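You operate a simulated robot arm through the tools that you are given. There is no shell and no other tool. Be economical: measure what you need, move in short steps, check, and stop when the job is done.

The job below is to be done with a simulated two-armed robot. You get a single attempt, and the scene is never put back.

Task
On the top of the check bench, fold the blue cloth in half.

It is judged by the outcome, as a careful person would: the job done as asked, and still so three seconds after it is handed in. It fails if anything else is knocked over, pushed out of place, dropped, spilled or broken. Flat cloth is picked up by pressing the open fingertips on it (5 to 10 N) and closing them slowly along it; thin cloth reads only 2 to 8 mm in the jaws.

Robot
Two 7-joint arms with two-finger parallel grippers on one trunk, on a base that drives. Base frame: it is fixed to the floor where the robot stands at the start and does not move with it; the origin is under the middle of the robot, x ahead of it, y to its left, z up; the surface under the hand at the start is at about z = 883. Readings come in mm, degrees, newtons and seconds.
The left shoulder is at the start at [71, 156, 1005], the right one opposite. Places, roughly: top of the check bench [800, 0, 900]. Payload 3.91 kg a hand.
Tool frame (each hand has its own): the origin (TCP) lies between the finger pads and is the grasp point; the fingertips stand 30 mm ahead of it; z points along the fingers, y is the line along which they close. Largest opening 110 mm; finger width 20, thickness 10; the body of the gripper, 48 by 112 mm, starts 55 mm behind the TCP.
Orientation is that of the tool frame in the base frame, as [roll, pitch, yaw] about the fixed x, y, z axes, in that order (R = Rz(yaw) Ry(pitch) Rx(roll)). With the fingers straight down and closing along the base's y, the tool's x points along the base's -x, its y along +y and its z along -z.

Tools
- The arms move only by the tool apply_moves. It takes "left_deltas", "right_deltas" or both (then of equal length, played together; a hand with none holds still); each is text: rows parted by semicolons, each of 7 numbers parted by spaces: the shift along the tool's x, y, z in units of 50 mm (1.0 is 50 mm), then the turn, a rotation vector about the tool's x, y, z in units of 4 degrees (1.0 is 4 degrees), then the closure, from 0 (fully open) to 1 (shut). In form: tx ty tz ax ay az claw; .... A call has 1 to 12 rows; each row shifts and turns the commanded pose from where the row before left it, along the tool's axes as they then stand. A call with a number of a shift or a turn outside -1 to 1 is refused whole. Rows are played at 5 a second. More than 50 mm and 8.6 degrees between two rows, or a gripper value outside its range, and nothing of the call is played. Where a pose cannot be reached the arm comes as near as it can. A force on the tool above 40 N (or 10 N above the force at the start of the call, whichever is more), or a blocked arm, ends the call early, and 0.2 s more pass. Each finger travels about 108 mm/s and halts on what it meets, pressing with about 41 N; the grip force reading is that of the motor and also rises with nothing between the fingers. The clock runs only during rows and for 0.2 s after the last one: add rows that do not move to give the fingers time. It gives the time, the measured TCP pose, the force on the tool (base axes), the opening and the grip force at its end, in the units of the frame above (readings bear some noise), with the torque about the TCP (base axes, N m) and any sound that the robot's microphone picked up.
- Cameras (640 x 400 px; columns grow to the right, rows downward): "scene" is now at [142.5, -18.5, 1256.3]; the picture's right is [-0.20, -0.98, 0.00], its down [-0.33, 0.07, -0.94] and it looks along [0.92, -0.19, -0.33] (base axes); focal length 256 px, centre (320, 200). "left" rides on the left gripper at [72, -17, -103] in its tool frame; the picture's right is [0.23, 0.97, 0.00], its down [-0.76, 0.18, -0.62] and it looks along [-0.61, 0.14, 0.78] (tool axes); focal length 222 px, centre (320, 200). "right" rides on the right gripper at [72, 17, -103] in its tool frame; the picture's right is [-0.23, 0.97, 0.00], its down [-0.76, -0.18, -0.62] and it looks along [-0.61, -0.14, 0.78] (tool axes); focal length 222 px, centre (320, 200). There is no depth. A picture from a camera that has moved, and an enlarged one, comes with that camera's place and axes in the base frame and with its lens.
- capture(camera): a new picture of that camera. No time passes.
- slide_trunk(by): slides the trunk up (or, below 0, down) by that many mm; the arms and the scene camera ride with it, the base frame stays. It gives what a move gives, with no picture.
- base_move(legs): drives the robot by 1 to 6 legs, each [ahead, left, turn to the left] in mm, mm and degrees, along the robot's own axes; the way and the turn of a leg run together, so that a leg with both is an arc; at most 1500 mm and 180 degrees a leg. The arms and the cameras ride along, it lands a little off, and it stops where it bumps. It gives what a move gives.
- head_to(pan, tilt): turns the head with the scene camera to pan (to the left, within 86 degrees either way) and tilt (down, from -29 to 69), counted from straight ahead of the robot. It gives what a move gives.
- inspect(camera, box): a new picture of the part [left, top, right, bottom] of that camera's present view, enlarged. No time passes.
- job_done(): hands the job in; it is judged then, once.

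Work in short steps. Places have to be worked out from the pictures, the camera data and where the tool is seen: move nearer, look again, correct. Check each grasp and each placing, and mend what went wrong. You have 120 turns and 88 pictures in all, those below and enlarged ones among them. Open the grippers and draw the arms clear of the work before you hand the job in, unless the task says otherwise; then end with one line.

The tools are called after "Request:" as name(argument=value, ...) on one line, values as JSON. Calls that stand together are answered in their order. apply_moves: Moves the arms, as the interface text tells. Its arguments: {"type":"object","properties":{"left_deltas":{"type":"string"},"right_deltas":{"type":"string"}},"required":[]} The other tools are called the same way: slide_trunk (by) slides the trunk up or down; base_move (legs) drives the base; head_to (pan, tilt) turns the head that bears the scene camera; capture (camera) takes a picture; inspect (camera, box) takes an enlarged picture of a part of a camera's view; job_done () hands the job in.

At the start:

```text
time_s: 0.0
left_eef_pos: [809.4, 228.8, 1118.7]
left_tcp_rot: [180.0, 0.1, 180.0]
left_ft_force: [0.6, -0.1, -0.4]
left_torque: [0.0, 0.0, -0.02]
left_finger_gap: 110.0
left_grip_force: 0.0
right_eef_pos: [601.2, -393.3, 1083.3]
right_tcp_rot: [-180.0, 0.1, 179.9]
right_ft_force: [0.3, 1.2, -0.1]
right_torque: [-0.01, -0.05, 0.03]
right_finger_gap: 109.9
right_grip_force: 0.0
trunk travel left (down, up): [-450.0, 490.0]
robot x, y, heading: [-2.1, 0.7, 0.2]
head pan, tilt: [-11.4, 19.4]
```

scene: 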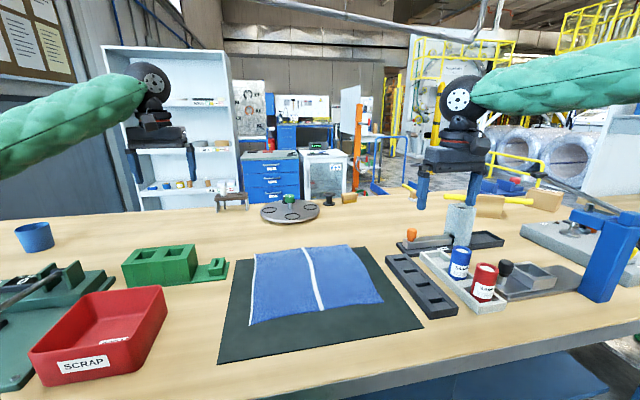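
right: 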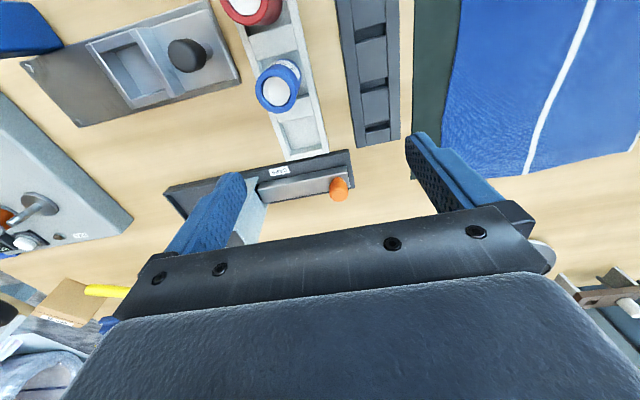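
left: 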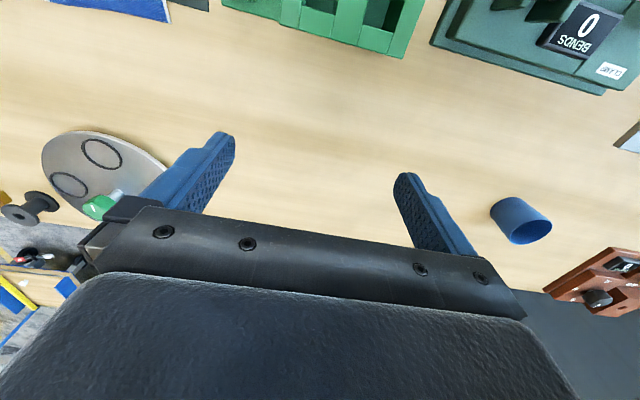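

I'll look at the cloth more closely with the head panned and tilted toward it.

Request:
head_to(pan=-5, tilt=35)

Request:
inspect(camera="scene", box=[180, 100, 460, 275])

```text
time_s: 0.8
left_eef_pos: [810.2, 228.1, 1118.2]
left_tcp_rot: [-180.0, 0.0, -179.9]
left_ft_force: [-0.8, -0.5, -0.1]
left_torque: [0.01, 0.02, -0.02]
left_finger_gap: 110.1
left_grip_force: 0.0
right_eef_pos: [602.4, -392.2, 1083.1]
right_tcp_rot: [-180.0, 0.0, -179.9]
right_ft_force: [-0.5, 0.4, 0.3]
right_torque: [-0.01, 0.02, -0.01]
right_finger_gap: 109.9
right_grip_force: 0.0
trunk travel left (down, up): [-450.0, 490.0]
robot x, y, heading: [0.2, 1.2, -0.0]
head pan, tilt: [-5.0, 35.0]
```

```text
2.29 times, centred on (320, 188) of scene
camera zoom: at [138.9, -7.8, 1231.7], right [-0.09, -1.0, 0.0], down [-0.57, 0.05, -0.82], along [0.82, -0.07, -0.57], focal length 584 px, centre (320, 229)
```

zoom: 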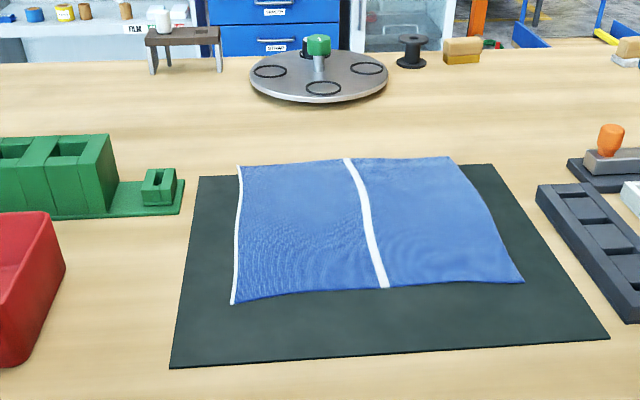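

The cloth lies at about x 522–769, y −226–36, with its front corners near (522, 36) and (527, −226). I plan to fold front edge to back edge with both hands. First I bring both hands above the front corners with jaws narrowed.

Request:
apply_moves(left_deltas="0.9 -0.7 0 0 0 0 0.3;0.9 -0.7 0 0 0 0 0.6;0.9 -0.7 0 0 0 0 0.7;0.9 -0.8 0 0 0 0 0.7;0.9 -0.8 0.6 0 0 0 0.7;0.9 -0.7 0.9 0 0 0 0.7;0 0 0.5 0 0 0 0.7;0 0 0 0 0 0 0.7", right_deltas="0.2 0.6 0 0 0 0 0.3;0.2 0.6 0 0 0 0 0.6;0.2 0.6 0 0 0 0 0.7;0.2 0.7 0 0 0 0 0.7;0.2 0.7 0.4 0 0 0 0.7;0.3 0.7 0.7 0 0 0 0.7;0 0 0.3 0 0 0 0.7;0 0 0 0 0 0 0.7")

Request:
capture(camera="left")

Request:
capture(camera="right")

Request:
capture(camera="scene")

```text
refused: row 1 steps farther than a row can; nothing moved
```

```text
83 pictures are left
camera left: at [737.2, 212.2, 1221.5], right [-0.23, 0.97, 0.0], down [0.76, 0.18, 0.62], along [0.61, 0.14, -0.78], focal length 222 px, centre (320, 200)
```

left: 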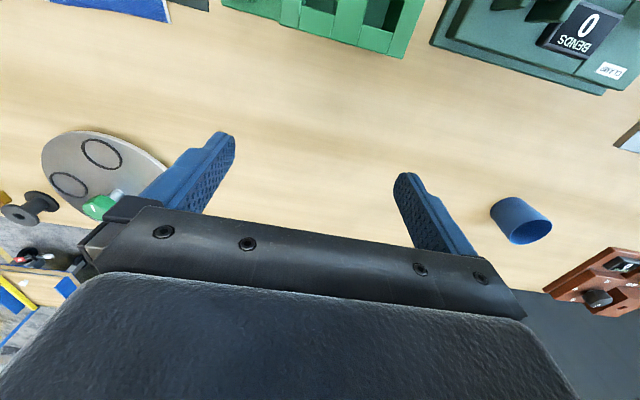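

```text
82 pictures are left
camera right: at [529.0, -374.4, 1187.5], right [0.23, 0.97, 0.0], down [0.76, -0.18, 0.62], along [0.61, -0.14, -0.78], focal length 222 px, centre (320, 200)
```

right: 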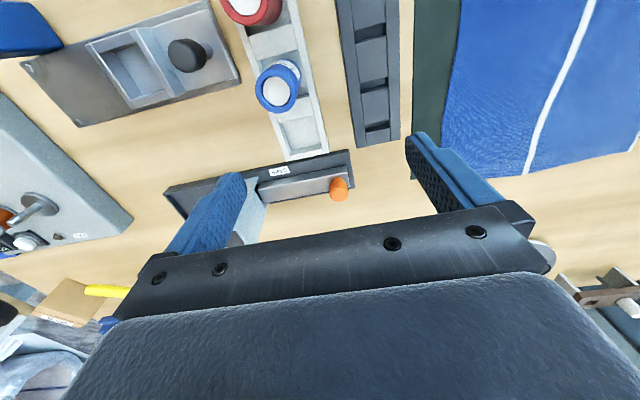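

```text
81 pictures are left
camera scene: at [138.9, -7.8, 1231.7], right [-0.09, -1.0, 0.0], down [-0.57, 0.05, -0.82], along [0.82, -0.07, -0.57], focal length 256 px, centre (320, 200)
```

scene: 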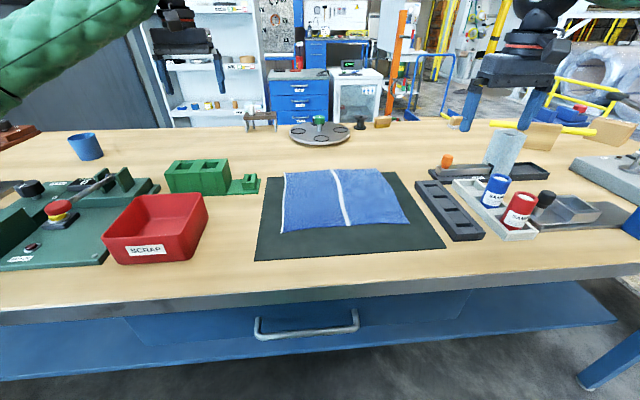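

Row steps exceeded the combined limit; I replay the approach with smaller steps to z≈1000.

Request:
apply_moves(left_deltas="0.55 -0.44 0.1 0 0 0 0.2;0.55 -0.44 0.1 0 0 0 0.4;0.55 -0.44 0.1 0 0 0 0.6;0.55 -0.44 0.1 0 0 0 0.72;0.55 -0.44 0.1 0 0 0 0.72;0.55 -0.44 0.2 0 0 0 0.72;0.55 -0.44 0.3 0 0 0 0.72;0.55 -0.44 0.4 0 0 0 0.72;0.55 -0.44 0.4 0 0 0 0.72;0.5 -0.44 0.5 0 0 0 0.72;0 0 0 0 0 0 0.72", right_deltas="0.13 0.39 0 0 0 0 0.2;0.13 0.39 0 0 0 0 0.4;0.13 0.39 0 0 0 0 0.6;0.13 0.39 0.1 0 0 0 0.72;0.13 0.39 0.1 0 0 0 0.72;0.13 0.39 0.2 0 0 0 0.72;0.13 0.39 0.2 0 0 0 0.72;0.13 0.39 0.3 0 0 0 0.72;0.13 0.39 0.4 0 0 0 0.72;0.13 0.37 0.4 0 0 0 0.72;0 0 0 0 0 0 0.72")

Request:
capture(camera="left")

Request:
capture(camera="right")

Request:
capture(camera="scene")

```text
time_s: 3.2
left_eef_pos: [537.1, 11.4, 1003.5]
left_tcp_rot: [-179.9, -0.2, -179.9]
left_ft_force: [-0.6, -0.3, -0.8]
left_torque: [-0.01, 0.03, -0.01]
left_finger_gap: 30.9
left_grip_force: 0.1
right_eef_pos: [536.1, -198.0, 998.2]
right_tcp_rot: [-179.9, -0.1, -180.0]
right_ft_force: [-1.1, -0.1, 0.0]
right_torque: [-0.02, -0.02, -0.02]
right_finger_gap: 30.6
right_grip_force: 0.0
trunk travel left (down, up): [-450.0, 490.0]
robot x, y, heading: [-2.3, -3.5, -0.0]
head pan, tilt: [-5.0, 35.0]
```

```text
80 pictures are left
camera left: at [464.9, -5.6, 1107.2], right [-0.23, 0.97, 0.0], down [0.76, 0.18, 0.62], along [0.61, 0.14, -0.78], focal length 222 px, centre (320, 200)
```

left: 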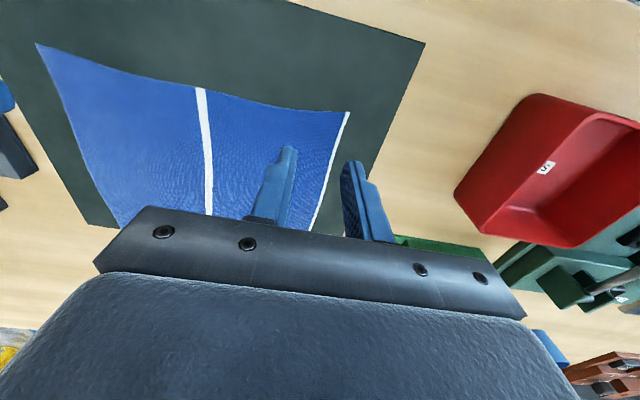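

```text
79 pictures are left
camera right: at [463.5, -179.1, 1102.7], right [0.23, 0.97, 0.0], down [0.76, -0.18, 0.62], along [0.61, -0.14, -0.78], focal length 222 px, centre (320, 200)
```

right: 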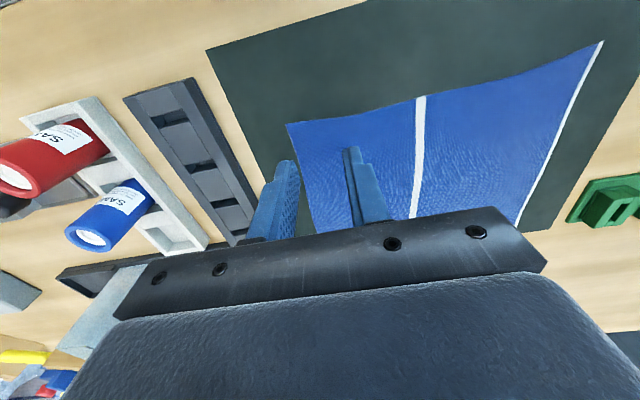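

```text
78 pictures are left
camera scene: at [139.3, -5.8, 1231.5], right [-0.09, -1.0, 0.0], down [-0.57, 0.05, -0.82], along [0.82, -0.07, -0.57], focal length 256 px, centre (320, 200)
```

scene: 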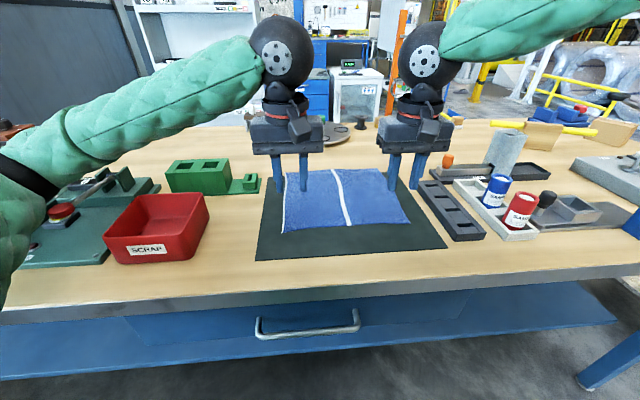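

The corners project to (525, 36) and (530, −227), which agrees with my estimate. I shift slightly inward and descend to a little above the cloth.

Request:
apply_moves(left_deltas="-0.05 -0.12 0.5 0 0 0 0.72;0 0 0.5 0 0 0 0.72;0 0 0.45 0 0 0 0.72;0 0 0 0 0 0 0.72", right_deltas="-0.14 0.06 0.45 0 0 0 0.72;0 0 0.5 0 0 0 0.72;0 0 0.4 0 0 0 0.72;0 0 0 0 0 0 0.72")

Request:
inspect(camera="scene", box=[220, 130, 460, 280])

```text
time_s: 4.2
left_eef_pos: [537.7, -9.4, 935.8]
left_tcp_rot: [179.4, 0.3, 179.6]
left_ft_force: [0.2, -0.1, -0.1]
left_torque: [-0.05, 0.03, 0.02]
left_finger_gap: 31.0
left_grip_force: 0.1
right_eef_pos: [540.1, -207.2, 931.8]
right_tcp_rot: [179.3, 0.3, 179.7]
right_ft_force: [-0.1, 0.1, 0.0]
right_torque: [-0.02, 0.03, 0.02]
right_finger_gap: 30.6
right_grip_force: 0.1
trunk travel left (down, up): [-450.0, 490.0]
robot x, y, heading: [0.8, -1.5, -0.2]
head pan, tilt: [-5.0, 35.0]
```

```text
2.67 times, centred on (340, 205) of scene
camera zoom: at [135.3, -20.3, 1233.0], right [-0.09, -1.0, -0.01], down [-0.57, 0.06, -0.82], along [0.82, -0.07, -0.57], focal length 682 px, centre (267, 187)
```

zoom: 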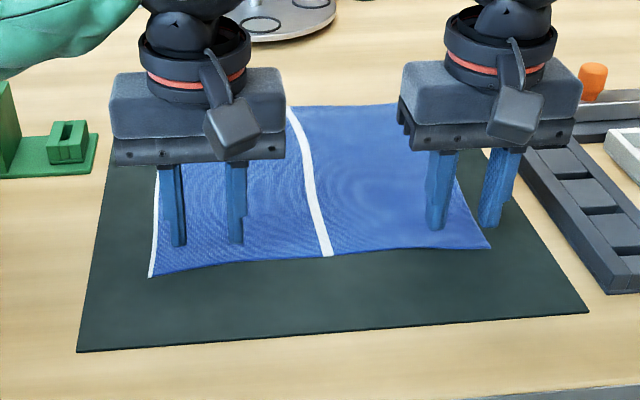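

Both hands read about 14 mm right of command and the head camera also shifted; the robot seems to be swaying. I wait a moment and re-read.

Request:
apply_moves(left_deltas="0 0 0 0 0 0 0.72;0 0 0 0 0 0 0.72;0 0 0 0 0 0 0.72", right_deltas="0 0 0 0 0 0 0.72;0 0 0 0 0 0 0.72;0 0 0 0 0 0 0.72")

Request:
apply_moves(left_deltas="0 0 0 0 0 0 0.72", right_deltas="0 0 0 0 0 0 0.72")

```text
time_s: 5.0
left_eef_pos: [536.7, -10.0, 935.4]
left_tcp_rot: [179.3, 0.4, 179.5]
left_ft_force: [-1.0, -0.8, -0.4]
left_torque: [0.0, -0.06, -0.02]
left_finger_gap: 31.0
left_grip_force: 0.1
right_eef_pos: [538.0, -208.0, 931.1]
right_tcp_rot: [179.5, 0.2, 179.6]
right_ft_force: [0.3, 1.4, 0.1]
right_torque: [-0.05, 0.04, -0.02]
right_finger_gap: 30.8
right_grip_force: 0.1
trunk travel left (down, up): [-450.0, 490.0]
robot x, y, heading: [-0.0, 3.4, -0.5]
head pan, tilt: [-5.0, 35.0]
```

```text
time_s: 5.4
left_eef_pos: [536.6, -9.7, 934.8]
left_tcp_rot: [179.4, 0.4, 179.4]
left_ft_force: [-0.2, 0.5, -0.6]
left_torque: [0.0, -0.01, 0.03]
left_finger_gap: 30.6
left_grip_force: 0.0
right_eef_pos: [540.4, -206.8, 932.1]
right_tcp_rot: [179.6, 0.2, 179.6]
right_ft_force: [0.0, -0.9, 0.2]
right_torque: [0.04, -0.01, 0.02]
right_finger_gap: 30.9
right_grip_force: 0.0
trunk travel left (down, up): [-450.0, 490.0]
robot x, y, heading: [-1.3, -0.5, -0.3]
head pan, tilt: [-5.0, 35.0]
```

The lean is steady, so I correct both hands by about +14 mm in y, then check.

Request:
apply_moves(left_deltas="-0.06 0.29 0 0 0 0 0.72;0 0 0.06 0 0 0 0.72;0 0 0 0 0 0 0.72", right_deltas="-0.08 0.23 0 0 0 0 0.72;0 0 0 0 0 0 0.72;0 0 0 0 0 0 0.72")

Request:
inspect(camera="scene", box=[220, 130, 460, 280])

Request:
inspect(camera="left", box=[200, 50, 440, 200])

Request:
inspect(camera="right", box=[200, 50, 440, 200])

```text
time_s: 6.4
left_eef_pos: [540.1, -9.8, 934.6]
left_tcp_rot: [179.4, 0.7, 178.1]
left_ft_force: [0.5, 0.5, -0.5]
left_torque: [-0.02, 0.02, 0.02]
left_finger_gap: 30.5
left_grip_force: 0.1
right_eef_pos: [540.0, -209.7, 933.8]
right_tcp_rot: [179.6, 0.5, 178.2]
right_ft_force: [0.7, 0.2, -0.8]
right_torque: [-0.01, 0.0, 0.0]
right_finger_gap: 31.0
right_grip_force: 0.1
trunk travel left (down, up): [-450.0, 490.0]
robot x, y, heading: [6.6, -4.2, -1.6]
head pan, tilt: [-5.0, 35.0]
heard: click
stopped in row 3 (left hand): the arm was blocked; the commanded pose is now the measured one
```

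```text
2.67 times, centred on (340, 205) of scene
camera zoom: at [133.9, -24.5, 1232.7], right [-0.12, -0.99, -0.01], down [-0.56, 0.07, -0.82], along [0.82, -0.09, -0.57], focal length 682 px, centre (267, 187)
```

zoom: 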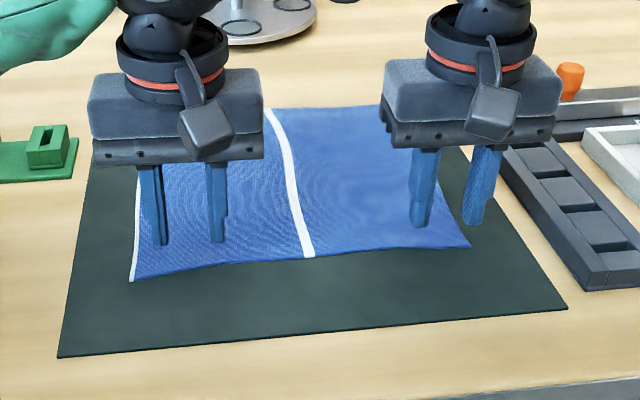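

```text
2.67 times, centred on (320, 125) of left
camera zoom: at [466.0, -24.9, 1037.7], right [-0.2, 0.98, 0.01], down [0.76, 0.15, 0.63], along [0.62, 0.13, -0.77], focal length 592 px, centre (320, 400)
```

zoom: 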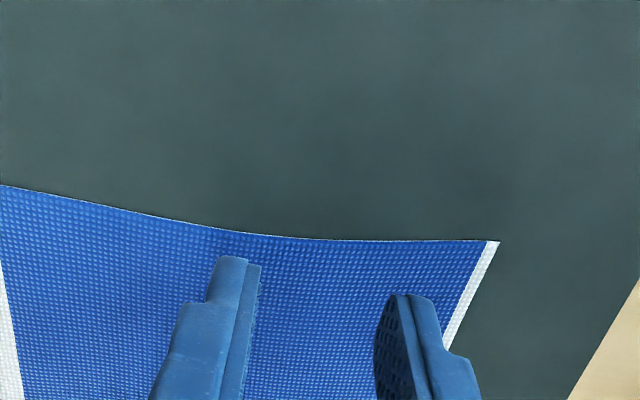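

```text
2.67 times, centred on (320, 125) of right
camera zoom: at [467.2, -190.3, 1037.2], right [0.26, 0.97, 0.01], down [0.75, -0.21, 0.63], along [0.61, -0.15, -0.78], focal length 592 px, centre (320, 400)
```

zoom: 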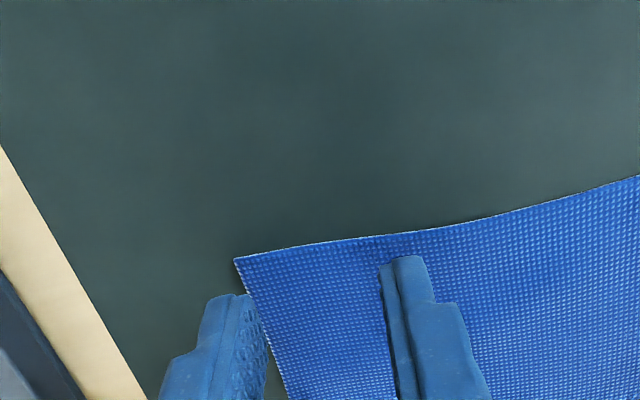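

The left arm is blocked and is shoving the robot sideways, so some link of it is touching something. I look left before moving further.

Request:
capture(camera="scene")

Request:
head_to(pan=40, tilt=40)

Request:
capture(camera="scene")

```text
73 pictures are left
camera scene: at [133.9, -24.5, 1232.7], right [-0.12, -0.99, -0.01], down [-0.56, 0.07, -0.82], along [0.82, -0.09, -0.57], focal length 256 px, centre (320, 200)
```

scene: 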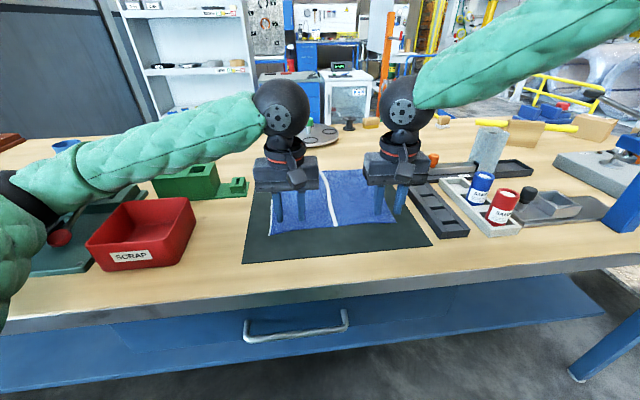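

```text
time_s: 7.5
left_eef_pos: [542.4, -9.8, 934.0]
left_tcp_rot: [179.4, 0.7, 178.3]
left_ft_force: [0.4, 0.0, 0.2]
left_torque: [0.03, -0.01, -0.04]
left_finger_gap: 30.5
left_grip_force: 0.2
right_eef_pos: [540.6, -210.7, 933.9]
right_tcp_rot: [179.4, 0.4, 178.3]
right_ft_force: [0.4, -0.4, 0.1]
right_torque: [-0.01, 0.01, -0.03]
right_finger_gap: 30.9
right_grip_force: 0.0
trunk travel left (down, up): [-450.0, 490.0]
robot x, y, heading: [10.3, -1.7, -1.7]
head pan, tilt: [40.0, 40.0]
```

```text
72 pictures are left
camera scene: at [114.1, 37.1, 1225.8], right [0.62, -0.79, 0.0], down [-0.5, -0.39, -0.77], along [0.61, 0.48, -0.63], focal length 256 px, centre (320, 200)
```

scene: 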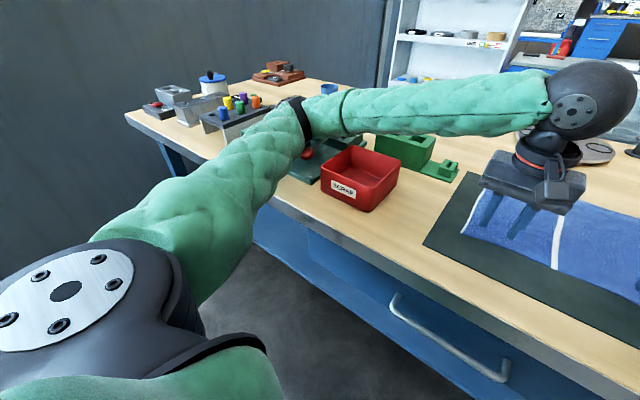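

The left elbow hangs low over the green fixture beside the scrap bin and is probably touching it. I raise the trunk to lift the elbow straight off, and look again.

Request:
slide_trunk(by=150)

Request:
capture(camera="scene")

```text
time_s: 9.2
left_eef_pos: [549.5, 1.8, 1077.9]
left_tcp_rot: [180.0, 0.0, 178.5]
left_ft_force: [-0.4, 0.8, -0.4]
left_torque: [0.0, 0.01, 0.01]
left_finger_gap: 31.1
left_grip_force: 0.0
right_eef_pos: [548.4, -198.8, 1080.9]
right_tcp_rot: [180.0, 0.0, 178.5]
right_ft_force: [-0.6, 0.1, 0.0]
right_torque: [-0.03, 0.01, 0.03]
right_finger_gap: 30.6
right_grip_force: 0.2
trunk travel left (down, up): [-600.0, 340.0]
robot x, y, heading: [3.0, -3.2, -1.6]
head pan, tilt: [40.0, 40.0]
```

```text
71 pictures are left
camera scene: at [123.8, 50.6, 1373.9], right [0.62, -0.78, 0.0], down [-0.5, -0.4, -0.77], along [0.6, 0.48, -0.64], focal length 256 px, centre (320, 200)
```

scene: 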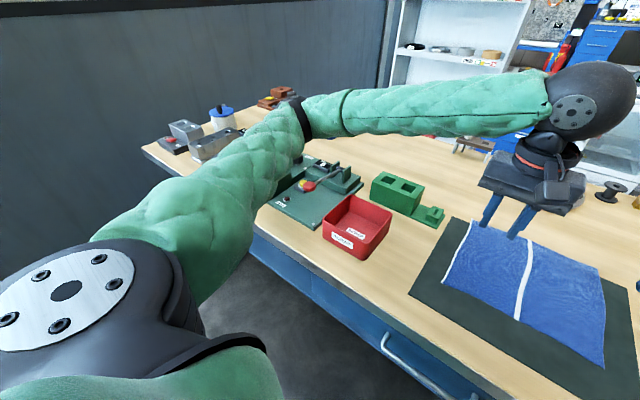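

The lean is gone now. I check the fixture for any change and whether anything shifted.

Request:
inspect(camera="scene", box=[240, 140, 460, 280])

Request:
capture(camera="left")

```text
2.86 times, centred on (350, 210) of scene
camera zoom: at [123.8, 50.6, 1373.9], right [0.62, -0.78, 0.0], down [-0.5, -0.4, -0.77], along [0.6, 0.48, -0.64], focal length 730 px, centre (234, 171)
```

zoom: 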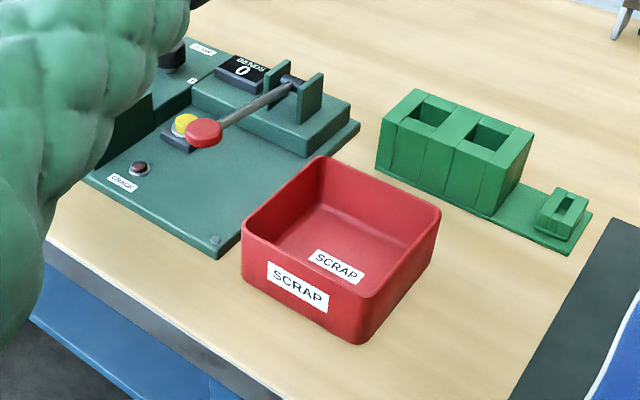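

```text
69 pictures are left
camera left: at [475.8, -13.0, 1181.3], right [-0.2, 0.98, 0.0], down [0.77, 0.16, 0.62], along [0.61, 0.12, -0.78], focal length 222 px, centre (320, 200)
```

left: 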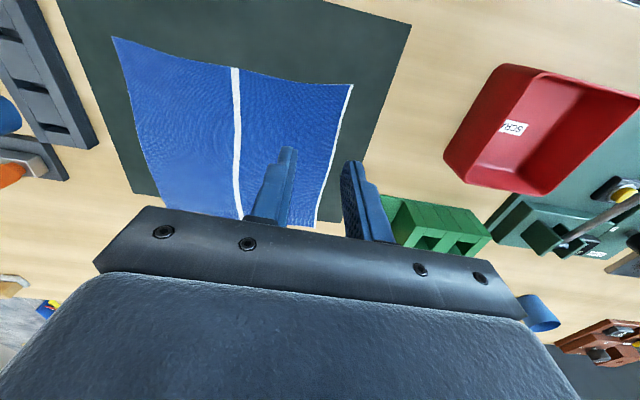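

The fixture still shows 0 bends and nothing looks displaced. With hands high, I back off 100 mm, shift right 95 mm and straighten heading, so the elbows stay away from the fixtures.

Request:
base_move(legs=[[-100, -95, 1.6]])

Request:
head_to(pan=0, tilt=40)

Request:
capture(camera="scene")

```text
time_s: 10.6
left_eef_pos: [446.5, -79.6, 1078.9]
left_tcp_rot: [-179.8, 0.0, 179.9]
left_ft_force: [0.0, -1.1, 0.4]
left_torque: [0.03, -0.02, -0.02]
left_finger_gap: 30.8
left_grip_force: 0.1
right_eef_pos: [450.5, -281.1, 1080.6]
right_tcp_rot: [180.0, 0.0, 179.9]
right_ft_force: [-0.6, -0.5, 0.0]
right_torque: [0.04, 0.01, 0.01]
right_finger_gap: 30.7
right_grip_force: 0.0
trunk travel left (down, up): [-600.0, 340.0]
robot x, y, heading: [-98.0, -96.3, 0.0]
head pan, tilt: [40.0, 40.0]
```

```text
time_s: 11.6
left_eef_pos: [446.9, -80.2, 1077.6]
left_tcp_rot: [-179.9, -0.1, 179.9]
left_ft_force: [0.0, 0.5, 0.0]
left_torque: [-0.01, 0.01, 0.02]
left_finger_gap: 30.9
left_grip_force: 0.1
right_eef_pos: [452.3, -279.3, 1081.7]
right_tcp_rot: [179.9, 0.0, 179.9]
right_ft_force: [0.1, -0.7, -0.2]
right_torque: [0.02, 0.03, 0.0]
right_finger_gap: 31.0
right_grip_force: 0.0
trunk travel left (down, up): [-600.0, 340.0]
robot x, y, heading: [-98.3, -97.9, -0.1]
head pan, tilt: [0.0, 40.0]
```

```text
68 pictures are left
camera scene: at [39.9, -95.7, 1374.1], right [0.0, -1.0, 0.0], down [-0.64, 0.0, -0.77], along [0.77, 0.0, -0.64], focal length 256 px, centre (320, 200)
```

scene: 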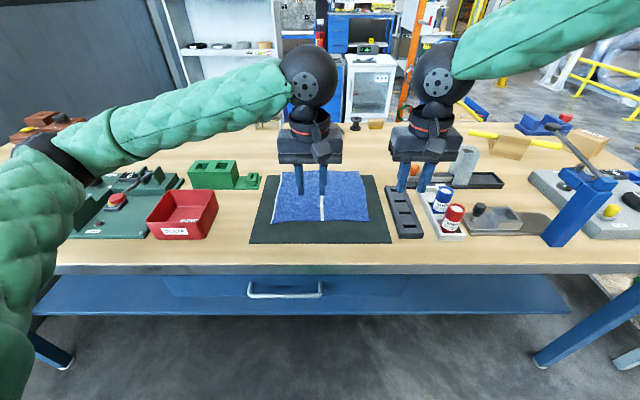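

Now I bring the hands back over the front corners, down to z≈950.

Request:
apply_moves(left_deltas="-0.46 0.43 0 0 0 0 0.72;-0.46 0.43 0 0 0 0 0.72;-0.46 0.43 0.1 0 0 0 0.72;-0.46 0.42 0.3 0 0 0 0.72;0 0 0.5 0 0 0 0.72;0 0 0.5 0 0 0 0.72;0 0 0.5 0 0 0 0.72;0 0 0.5 0 0 0 0.72;0 0 0.1 0 0 0 0.72;0 0 0 0 0 0 0.72", right_deltas="-0.45 0.43 0 0 0 0 0.72;-0.45 0.43 0 0 0 0 0.72;-0.45 0.43 0.1 0 0 0 0.72;-0.46 0.42 0.3 0 0 0 0.72;0 0 0.5 0 0 0 0.72;0 0 0.5 0 0 0 0.72;0 0 0.5 0 0 0 0.72;0 0 0.5 0 0 0 0.72;0 0 0.2 0 0 0 0.72;0 0 0 0 0 0 0.72")

Request:
inspect(camera="scene", box=[0, 50, 560, 400])

Request:
inspect(camera="left", box=[200, 50, 440, 200])

Request:
inspect(camera="right", box=[200, 50, 440, 200])

```text
time_s: 13.8
left_eef_pos: [536.9, 6.7, 952.4]
left_tcp_rot: [180.0, 0.1, 179.9]
left_ft_force: [0.2, 0.7, 0.2]
left_torque: [0.0, 0.0, -0.03]
left_finger_gap: 31.2
left_grip_force: 0.1
right_eef_pos: [541.6, -193.7, 951.3]
right_tcp_rot: [179.9, 0.0, 179.9]
right_ft_force: [0.1, 0.3, 1.1]
right_torque: [-0.05, 0.01, -0.03]
right_finger_gap: 30.8
right_grip_force: 0.2
trunk travel left (down, up): [-600.0, 340.0]
robot x, y, heading: [-95.6, -96.0, -0.2]
head pan, tilt: [0.0, 40.0]
```

```text
1.14 times, centred on (280, 225) of scene
camera zoom: at [40.3, -95.3, 1374.0], right [0.0, -1.0, 0.0], down [-0.64, 0.0, -0.77], along [0.77, 0.0, -0.64], focal length 292 px, centre (366, 171)
```

zoom: 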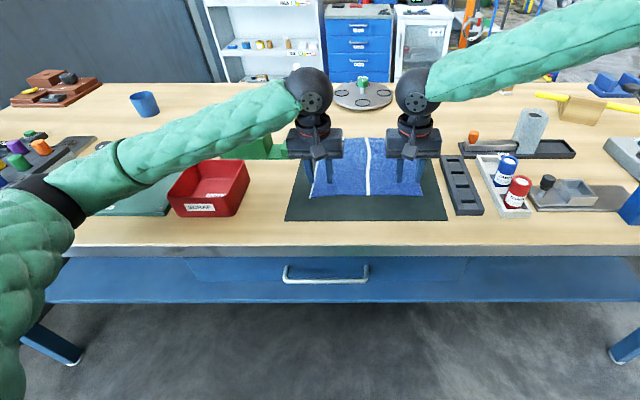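

```text
2.67 times, centred on (320, 125) of left
camera zoom: at [465.7, -9.7, 1056.5], right [-0.23, 0.97, 0.0], down [0.76, 0.18, 0.62], along [0.61, 0.14, -0.78], focal length 592 px, centre (320, 400)
```

zoom: 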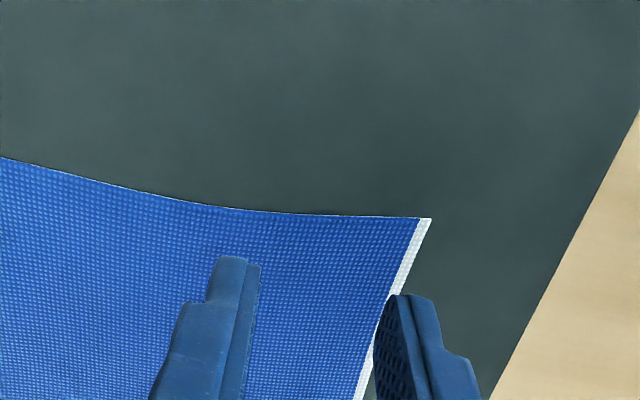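

```text
2.67 times, centred on (320, 125) of right
camera zoom: at [469.6, -175.6, 1055.1], right [0.23, 0.97, 0.0], down [0.76, -0.18, 0.62], along [0.61, -0.14, -0.78], focal length 592 px, centre (320, 400)
```

zoom: 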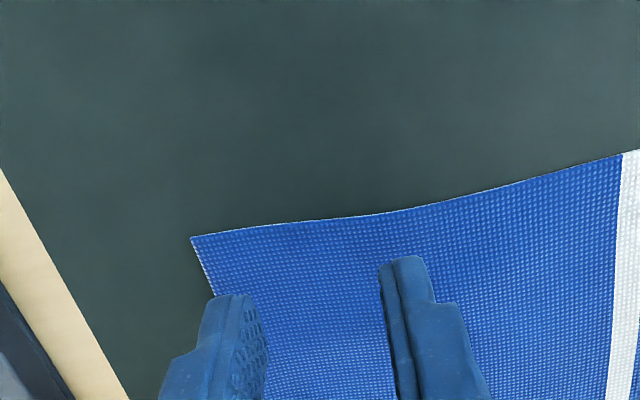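

Corners confirmed at (523, 36) and (531, −228), the edge bowing in to x≈537. I move the hands to x≈546/550 and descend to near contact.

Request:
apply_moves(left_deltas="-0.18 -0.06 0.1 0 0 0 0.72;0 0 0.3 0 0 0 0.72;0 0 0.1 0 0 0 0.72;0 0 0 0 0 0 0.72", right_deltas="-0.17 -0.04 0.1 0 0 0 0.72;0 0 0.3 0 0 0 0.72;0 0 0.08 0 0 0 0.72;0 0 0 0 0 0 0.72")

```text
time_s: 14.8
left_eef_pos: [547.5, 3.7, 928.6]
left_tcp_rot: [180.0, -0.1, 179.9]
left_ft_force: [0.1, 0.2, -0.8]
left_torque: [0.0, -0.01, 0.02]
left_finger_gap: 31.1
left_grip_force: 0.0
right_eef_pos: [550.5, -196.9, 927.5]
right_tcp_rot: [-180.0, 0.1, 180.0]
right_ft_force: [0.4, -0.1, 0.3]
right_torque: [0.01, 0.03, 0.0]
right_finger_gap: 31.0
right_grip_force: 0.1
trunk travel left (down, up): [-600.0, 340.0]
robot x, y, heading: [-94.7, -93.7, 0.0]
head pan, tilt: [0.0, 40.0]
```

No contact and no lean now. I creep down 8 mm in 2 mm rows.

Request:
apply_moves(left_deltas="0 0 0.04 0 0 0 0.72;0 0 0.04 0 0 0 0.72;0 0 0.04 0 0 0 0.72;0 0 0.04 0 0 0 0.72;0 0 0 0 0 0 0.72", right_deltas="0 0 0.04 0 0 0 0.72;0 0 0.04 0 0 0 0.72;0 0 0.04 0 0 0 0.72;0 0 0.04 0 0 0 0.72;0 0 0 0 0 0 0.72")

```text
time_s: 16.0
left_eef_pos: [549.0, 2.5, 920.4]
left_tcp_rot: [-179.9, -0.1, 179.9]
left_ft_force: [-0.5, -0.6, -0.7]
left_torque: [-0.01, -0.01, -0.02]
left_finger_gap: 30.8
left_grip_force: 0.2
right_eef_pos: [549.9, -197.3, 919.5]
right_tcp_rot: [-179.9, 0.0, 179.9]
right_ft_force: [-1.1, 1.0, 1.2]
right_torque: [-0.01, -0.01, 0.01]
right_finger_gap: 30.8
right_grip_force: 0.0
trunk travel left (down, up): [-600.0, 340.0]
robot x, y, heading: [-100.1, -95.9, -0.1]
head pan, tilt: [0.0, 40.0]
```

Still no contact at z≈920; 3 mm lower.

Request:
apply_moves(left_deltas="0 0 0.03 0 0 0 0.72;0 0 0.03 0 0 0 0.72;0 0 0 0 0 0 0.72", right_deltas="0 0 0.03 0 0 0 0.72;0 0 0.03 0 0 0 0.72;0 0 0 0 0 0 0.72")

```text
time_s: 16.8
left_eef_pos: [547.8, 3.0, 917.5]
left_tcp_rot: [180.0, 0.1, 179.9]
left_ft_force: [0.2, 0.1, 0.3]
left_torque: [0.0, 0.02, -0.01]
left_finger_gap: 30.9
left_grip_force: 0.0
right_eef_pos: [550.0, -196.2, 916.5]
right_tcp_rot: [-180.0, -0.1, 179.9]
right_ft_force: [-0.1, -0.6, 0.0]
right_torque: [0.0, -0.02, 0.0]
right_finger_gap: 30.9
right_grip_force: 0.0
trunk travel left (down, up): [-600.0, 340.0]
robot x, y, heading: [-94.3, -95.7, -0.3]
head pan, tilt: [0.0, 40.0]
```

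Still free; another 2 mm.

Request:
apply_moves(left_deltas="0 0 0.02 0 0 0 0.72;0 0 0.02 0 0 0 0.72;0 0 0 0 0 0 0.72", right_deltas="0 0 0.02 0 0 0 0.72;0 0 0.02 0 0 0 0.72;0 0 0 0 0 0 0.72")

```text
time_s: 17.6
left_eef_pos: [548.0, 2.6, 919.1]
left_tcp_rot: [180.0, 0.2, 180.0]
left_ft_force: [-0.2, 0.4, -0.3]
left_torque: [0.01, 0.01, 0.04]
left_finger_gap: 30.8
left_grip_force: 0.1
right_eef_pos: [548.9, -198.3, 915.8]
right_tcp_rot: [179.9, 0.0, -180.0]
right_ft_force: [0.4, -0.4, 0.3]
right_torque: [0.01, -0.01, 0.02]
right_finger_gap: 30.8
right_grip_force: 0.2
trunk travel left (down, up): [-600.0, 340.0]
robot x, y, heading: [-94.5, -95.0, -0.0]
head pan, tilt: [0.0, 40.0]
```

Noise is about ±1 mm; I continue down in 1 mm rows.

Request:
apply_moves(left_deltas="0 0 0.02 0 0 0 0.72;0 0 0.02 0 0 0 0.72;0 0 0 0 0 0 0.72", right_deltas="0 0 0.02 0 0 0 0.72;0 0 0.02 0 0 0 0.72;0 0 0 0 0 0 0.72")

Request:
inspect(camera="left", box=[200, 50, 440, 200])

```text
time_s: 18.4
left_eef_pos: [548.0, 2.9, 922.6]
left_tcp_rot: [179.8, 0.6, -179.9]
left_ft_force: [0.2, -0.3, 0.1]
left_torque: [0.0, -0.01, 0.02]
left_finger_gap: 30.6
left_grip_force: 0.1
right_eef_pos: [548.6, -199.2, 914.9]
right_tcp_rot: [179.7, 0.2, 179.9]
right_ft_force: [0.3, 0.3, -0.5]
right_torque: [0.01, -0.04, 0.0]
right_finger_gap: 30.8
right_grip_force: 0.0
trunk travel left (down, up): [-600.0, 340.0]
robot x, y, heading: [-97.0, -91.4, -0.1]
head pan, tilt: [0.0, 40.0]
```

```text
2.67 times, centred on (320, 125) of left
camera zoom: at [473.2, -14.1, 1024.8], right [-0.23, 0.97, 0.0], down [0.75, 0.18, 0.63], along [0.62, 0.15, -0.77], focal length 592 px, centre (320, 400)
```

zoom: 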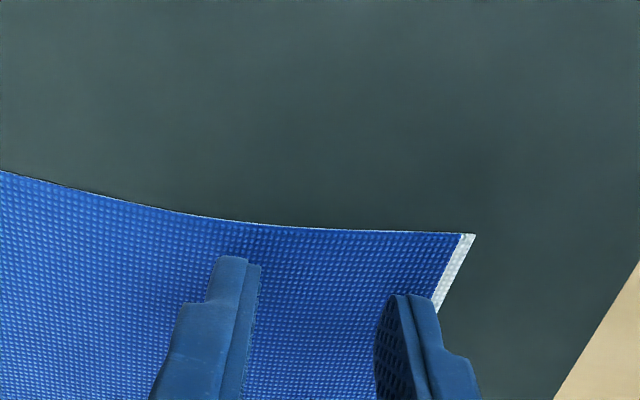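

The left hand is rising instead of falling without tool force, so another link of it is being blocked again. I lift both 15 mm and look left at the arm.

Request:
apply_moves(left_deltas="0 0 -0.2 0 0 0 0.72;0 0 -0.2 0 0 0 0.72;0 0 0 0 0 0 0.72", right_deltas="0 0 -0.2 0 0 0 0.72;0 0 -0.2 0 0 0 0.72;0 0 0 0 0 0 0.72")

Request:
head_to(pan=35, tilt=50)

Request:
capture(camera="scene")

```text
time_s: 19.2
left_eef_pos: [541.8, 7.6, 937.8]
left_tcp_rot: [179.7, 0.3, -179.8]
left_ft_force: [-0.3, 0.5, 0.0]
left_torque: [-0.01, -0.01, 0.0]
left_finger_gap: 30.6
left_grip_force: 0.1
right_eef_pos: [543.3, -195.9, 936.3]
right_tcp_rot: [-180.0, 0.4, 180.0]
right_ft_force: [-0.5, -0.1, 0.5]
right_torque: [-0.02, -0.03, -0.02]
right_finger_gap: 30.9
right_grip_force: 0.0
trunk travel left (down, up): [-600.0, 340.0]
robot x, y, heading: [-95.1, -99.2, -0.2]
head pan, tilt: [0.0, 40.0]
```

```text
time_s: 20.2
left_eef_pos: [541.6, 6.4, 938.4]
left_tcp_rot: [179.7, 0.5, -179.8]
left_ft_force: [-0.6, 0.0, 0.5]
left_torque: [0.0, -0.01, 0.01]
left_finger_gap: 30.7
left_grip_force: 0.1
right_eef_pos: [544.2, -196.0, 937.2]
right_tcp_rot: [179.9, 0.5, 179.9]
right_ft_force: [0.8, -0.8, 0.1]
right_torque: [-0.02, 0.03, -0.03]
right_finger_gap: 30.8
right_grip_force: 0.0
trunk travel left (down, up): [-600.0, 340.0]
robot x, y, heading: [-98.8, -94.7, -0.0]
head pan, tilt: [35.0, 50.0]
```

```text
63 pictures are left
camera scene: at [8.7, -52.9, 1360.9], right [0.57, -0.82, 0.0], down [-0.62, -0.44, -0.65], along [0.53, 0.37, -0.76], focal length 256 px, centre (320, 200)
```

scene: 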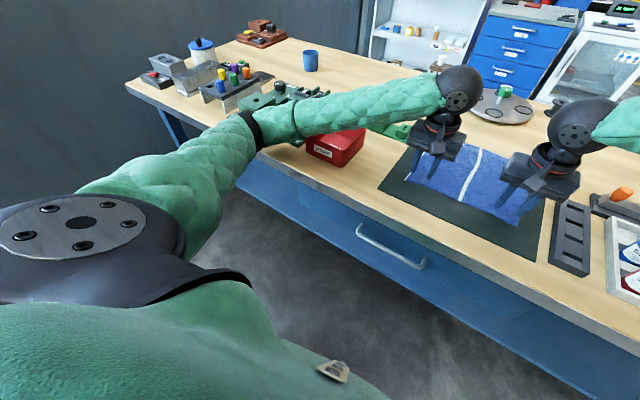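

The left elbow hangs at bench level beside the fixture. I raise the trunk a further 200 mm so that it clears, then lower the hands again.

Request:
slide_trunk(by=200)

Request:
apply_moves(left_deltas="0 0 0.6 0 0 0 0.72;0 0 0.6 0 0 0 0.72;0 0 0.6 0 0 0 0.72;0 0 0.6 0 0 0 0.72;0 0 0.6 0 0 0 0.72;0 0 0.6 0 0 0 0.72;0 0 0 0 0 0 0.72", right_deltas="0 0 0.6 0 0 0 0.72;0 0 0.6 0 0 0 0.72;0 0 0.6 0 0 0 0.72;0 0 0.6 0 0 0 0.72;0 0 0.6 0 0 0 0.72;0 0 0.6 0 0 0 0.72;0 0 0 0 0 0 0.72")

Request:
capture(camera="scene")

```text
time_s: 22.4
left_eef_pos: [547.5, 4.0, 1133.6]
left_tcp_rot: [180.0, -0.1, 179.9]
left_ft_force: [-0.7, -0.8, -0.1]
left_torque: [0.01, -0.05, -0.01]
left_finger_gap: 31.0
left_grip_force: 0.0
right_eef_pos: [550.5, -195.2, 1132.0]
right_tcp_rot: [180.0, 0.0, 179.9]
right_ft_force: [1.1, 0.8, 0.3]
right_torque: [-0.02, -0.02, 0.01]
right_finger_gap: 30.8
right_grip_force: 0.1
trunk travel left (down, up): [-800.0, 140.0]
robot x, y, heading: [-96.3, -96.2, -0.0]
head pan, tilt: [35.0, 50.0]
```

```text
time_s: 24.0
left_eef_pos: [547.8, 3.8, 953.5]
left_tcp_rot: [180.0, -0.1, 179.9]
left_ft_force: [0.4, -0.3, -0.7]
left_torque: [-0.01, 0.01, -0.01]
left_finger_gap: 30.8
left_grip_force: 0.2
right_eef_pos: [529.9, -255.0, 997.7]
right_tcp_rot: [-180.0, 0.0, 179.9]
right_ft_force: [-0.4, 0.0, -0.7]
right_torque: [0.01, 0.01, 0.02]
right_finger_gap: 30.8
right_grip_force: 0.0
right hand out of reach, approached as far as the arm can: row 2, 3, 4, 5, 6
trunk travel left (down, up): [-800.0, 140.0]
robot x, y, heading: [-97.0, -92.2, -0.1]
head pan, tilt: [35.0, 50.0]
```

```text
62 pictures are left
camera scene: at [18.6, -51.1, 1559.9], right [0.57, -0.82, 0.0], down [-0.63, -0.44, -0.64], along [0.53, 0.37, -0.77], focal length 256 px, centre (320, 200)
```

scene: 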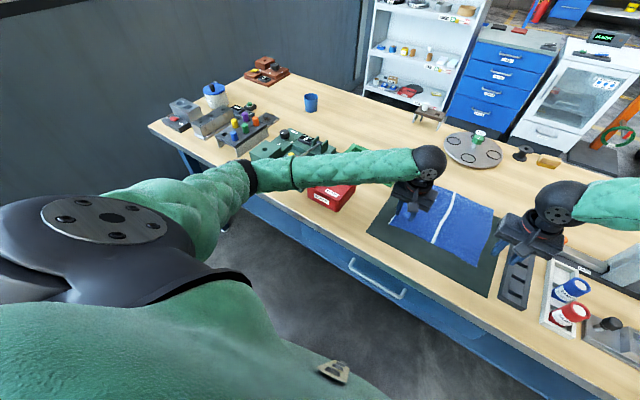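

The right arm can't get down at this trunk height, so a middle height is needed. I raise the hands 150 mm and then lower the trunk by 120.

Request:
apply_moves(left_deltas="0 0 -0.6 0 0 0 0.72;0 0 -0.6 0 0 0 0.72;0 0 -0.6 0 0 0 0.72;0 0 -0.6 0 0 0 0.72;0 0 -0.6 0 0 0 0.72;0 0 0 0 0 0 0.72", right_deltas="0 0 -0.6 0 0 0 0.72;0 0 -0.6 0 0 0 0.72;0 0 -0.6 0 0 0 0.72;0 0 -0.6 0 0 0 0.72;0 0 -0.6 0 0 0 0.72;0 0 0 0 0 0 0.72")

Request:
slide_trunk(by=-120)

```text
time_s: 25.4
left_eef_pos: [548.2, 2.5, 1103.2]
left_tcp_rot: [180.0, 0.0, 179.9]
left_ft_force: [0.3, -0.1, 0.6]
left_torque: [0.0, 0.04, -0.05]
left_finger_gap: 31.1
left_grip_force: 0.1
right_eef_pos: [530.8, -254.2, 1147.5]
right_tcp_rot: [-179.9, -0.2, 179.9]
right_ft_force: [0.4, 0.8, -0.3]
right_torque: [0.01, 0.0, 0.01]
right_finger_gap: 30.9
right_grip_force: 0.1
trunk travel left (down, up): [-800.0, 140.0]
robot x, y, heading: [-94.7, -93.7, 0.0]
head pan, tilt: [35.0, 50.0]
```

```text
time_s: 26.9
left_eef_pos: [548.7, 2.9, 983.4]
left_tcp_rot: [-179.9, 0.1, 179.9]
left_ft_force: [-0.5, 0.0, -0.2]
left_torque: [0.03, 0.0, 0.04]
left_finger_gap: 30.9
left_grip_force: 0.0
right_eef_pos: [530.3, -255.1, 1027.4]
right_tcp_rot: [180.0, 0.0, 179.9]
right_ft_force: [0.6, 0.3, 0.5]
right_torque: [0.01, -0.02, 0.03]
right_finger_gap: 30.7
right_grip_force: 0.1
trunk travel left (down, up): [-680.0, 260.0]
robot x, y, heading: [-93.7, -91.9, -0.1]
head pan, tilt: [35.0, 50.0]
```

Both follow cleanly. Now I bring the right hand back over its corner and both down to z≈935.

Request:
apply_moves(left_deltas="0 0 0 0 0 0 0.72;0 0 0 0 0 0 0.72;0 0 0.3 0 0 0 0.72;0 0 0.3 0 0 0 0.72;0 0 0.3 0 0 0 0.72;0 0 0.1 0 0 0 0.72;0 0 0 0 0 0 0.72", right_deltas="-0.2 0.58 0 0 0 0 0.72;-0.2 0.58 0 0 0 0 0.72;0 0 0.5 0 0 0 0.72;0 0 0.5 0 0 0 0.72;0 0 0.5 0 0 0 0.72;0 0 0.35 0 0 0 0.72;0 0 0 0 0 0 0.72")

```text
time_s: 28.5
left_eef_pos: [548.3, 4.2, 932.3]
left_tcp_rot: [-180.0, -0.1, 179.9]
left_ft_force: [-0.7, 0.1, -0.4]
left_torque: [-0.01, -0.01, 0.02]
left_finger_gap: 30.6
left_grip_force: 0.1
right_eef_pos: [546.4, -209.2, 943.9]
right_tcp_rot: [179.9, 0.0, 179.9]
right_ft_force: [0.2, -0.5, 0.1]
right_torque: [-0.03, -0.01, 0.01]
right_finger_gap: 31.0
right_grip_force: 0.1
right hand out of reach, approached as far as the arm can: row 5, 6
trunk travel left (down, up): [-680.0, 260.0]
robot x, y, heading: [-94.7, -92.3, -0.4]
head pan, tilt: [35.0, 50.0]
```

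The right hand is only just out of reach; I lift 60 mm, lower the trunk 45 mm more and retry.

Request:
apply_moves(left_deltas="0 0 -0.6 0 0 0 0.72;0 0 -0.6 0 0 0 0.72;0 0 0 0 0 0 0.72", right_deltas="-0.06 0.22 -0.6 0 0 0 0.72;0 0 -0.4 0 0 0 0.72;0 0 0 0 0 0 0.72")

Request:
slide_trunk(by=-45)

```text
time_s: 29.3
left_eef_pos: [547.6, 3.2, 992.8]
left_tcp_rot: [-180.0, -0.1, 179.9]
left_ft_force: [0.2, 0.1, -0.3]
left_torque: [0.03, -0.01, -0.04]
left_finger_gap: 30.8
left_grip_force: 0.0
right_eef_pos: [551.0, -197.9, 993.4]
right_tcp_rot: [180.0, 0.1, 179.9]
right_ft_force: [0.3, 0.1, -0.3]
right_torque: [-0.01, 0.0, 0.04]
right_finger_gap: 30.9
right_grip_force: 0.2
trunk travel left (down, up): [-680.0, 260.0]
robot x, y, heading: [-96.0, -95.6, 0.0]
head pan, tilt: [35.0, 50.0]
```

```text
time_s: 30.2
left_eef_pos: [544.2, 0.9, 962.4]
left_tcp_rot: [179.6, 1.0, -179.8]
left_ft_force: [-0.1, 0.4, 0.1]
left_torque: [-0.03, 0.0, -0.01]
left_finger_gap: 30.8
left_grip_force: 0.0
right_eef_pos: [542.9, -203.6, 957.4]
right_tcp_rot: [179.6, 0.6, 180.0]
right_ft_force: [-0.5, -1.2, 0.2]
right_torque: [0.01, 0.03, -0.01]
right_finger_gap: 30.4
right_grip_force: 0.1
trunk travel left (down, up): [-635.0, 305.0]
robot x, y, heading: [-99.3, -89.2, 0.1]
head pan, tilt: [35.0, 50.0]
```

The left arm is touching again. I look at the contact before backing off.

Request:
inspect(camera="scene", box=[160, 60, 440, 235])

Request:
slide_trunk(by=60)

Request:
inspect(camera="scene", box=[160, 60, 440, 235])

```text
2.29 times, centred on (300, 148) of scene
camera zoom: at [7.0, -59.9, 1399.1], right [0.57, -0.82, 0.0], down [-0.62, -0.43, -0.65], along [0.53, 0.37, -0.76], focal length 584 px, centre (366, 320)
```

zoom: 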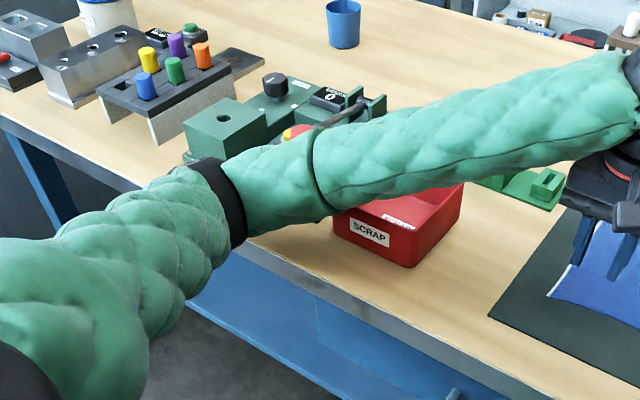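

```text
time_s: 31.2
left_eef_pos: [550.1, 3.5, 1005.7]
left_tcp_rot: [180.0, -0.2, 180.0]
left_ft_force: [-0.1, 0.0, 0.3]
left_torque: [0.0, 0.03, 0.0]
left_finger_gap: 30.8
left_grip_force: 0.2
right_eef_pos: [550.7, -197.0, 1007.1]
right_tcp_rot: [180.0, -0.1, 179.9]
right_ft_force: [0.7, -0.3, -0.2]
right_torque: [-0.02, 0.03, 0.01]
right_finger_gap: 30.7
right_grip_force: 0.1
trunk travel left (down, up): [-695.0, 245.0]
robot x, y, heading: [-95.8, -94.9, -0.1]
head pan, tilt: [35.0, 50.0]
```

```text
2.29 times, centred on (300, 148) of scene
camera zoom: at [20.9, -50.5, 1454.1], right [0.57, -0.82, 0.0], down [-0.63, -0.44, -0.64], along [0.53, 0.37, -0.77], focal length 584 px, centre (366, 320)
```

zoom: 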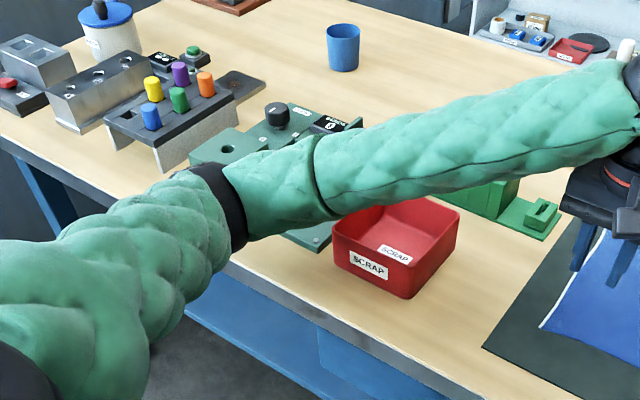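

Bin and fixture haven't moved. The left forearm needs to come off the fixture, while the right arm is too folded; backing the base 80 mm helps both. Then I re-extend the hands.

Request:
base_move(legs=[[-80, 0, 0]])

Request:
apply_moves(left_deltas="-0.54 0 0 0 0 0 0.72;-0.54 0 0.2 0 0 0 0.72;-0.54 0 0.3 0 0 0 0.72;0 0 0.4 0 0 0 0.72;0 0 0.4 0 0 0 0.72;0 0 0 0 0 0 0.72", right_deltas="-0.54 0 0 0 0 0 0.72;-0.54 0 0.2 0 0 0 0.72;-0.54 0 0.3 0 0 0 0.72;0 0 0.4 0 0 0 0.72;0 0 0.4 0 0 0 0.72;0 0 0 0 0 0 0.72")

Request:
capture(camera="scene")

```text
time_s: 32.3
left_eef_pos: [465.6, 4.4, 1007.9]
left_tcp_rot: [180.0, 0.0, 179.9]
left_ft_force: [-0.8, 0.8, -0.5]
left_torque: [0.01, -0.05, -0.01]
left_finger_gap: 30.8
left_grip_force: 0.1
right_eef_pos: [467.0, -197.0, 1010.3]
right_tcp_rot: [-179.9, 0.2, 179.9]
right_ft_force: [-0.8, 0.4, 0.1]
right_torque: [0.02, -0.02, 0.02]
right_finger_gap: 31.0
right_grip_force: 0.1
trunk travel left (down, up): [-695.0, 245.0]
robot x, y, heading: [-175.8, -94.5, -0.1]
head pan, tilt: [35.0, 50.0]
```

```text
time_s: 33.7
left_eef_pos: [548.6, 4.6, 941.0]
left_tcp_rot: [180.0, -0.1, 179.8]
left_ft_force: [-0.5, 0.3, -0.4]
left_torque: [-0.02, -0.01, 0.01]
left_finger_gap: 30.9
left_grip_force: 0.1
right_eef_pos: [531.5, -232.5, 964.2]
right_tcp_rot: [-180.0, 0.0, -180.0]
right_ft_force: [-0.5, 0.5, -0.7]
right_torque: [-0.03, -0.03, -0.03]
right_finger_gap: 30.8
right_grip_force: 0.0
right hand out of reach, approached as far as the arm can: row 2, 3, 4, 5
trunk travel left (down, up): [-695.0, 245.0]
robot x, y, heading: [-178.5, -94.9, -0.0]
head pan, tilt: [35.0, 50.0]
```

```text
59 pictures are left
camera scene: at [-62.0, -51.0, 1454.8], right [0.57, -0.82, 0.0], down [-0.63, -0.44, -0.64], along [0.53, 0.37, -0.77], focal length 256 px, centre (320, 200)
```

scene: 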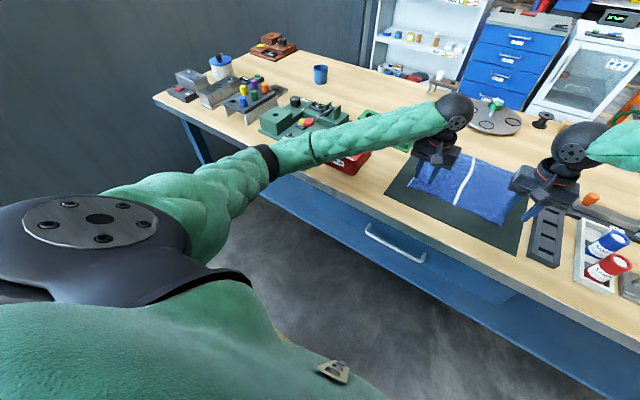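

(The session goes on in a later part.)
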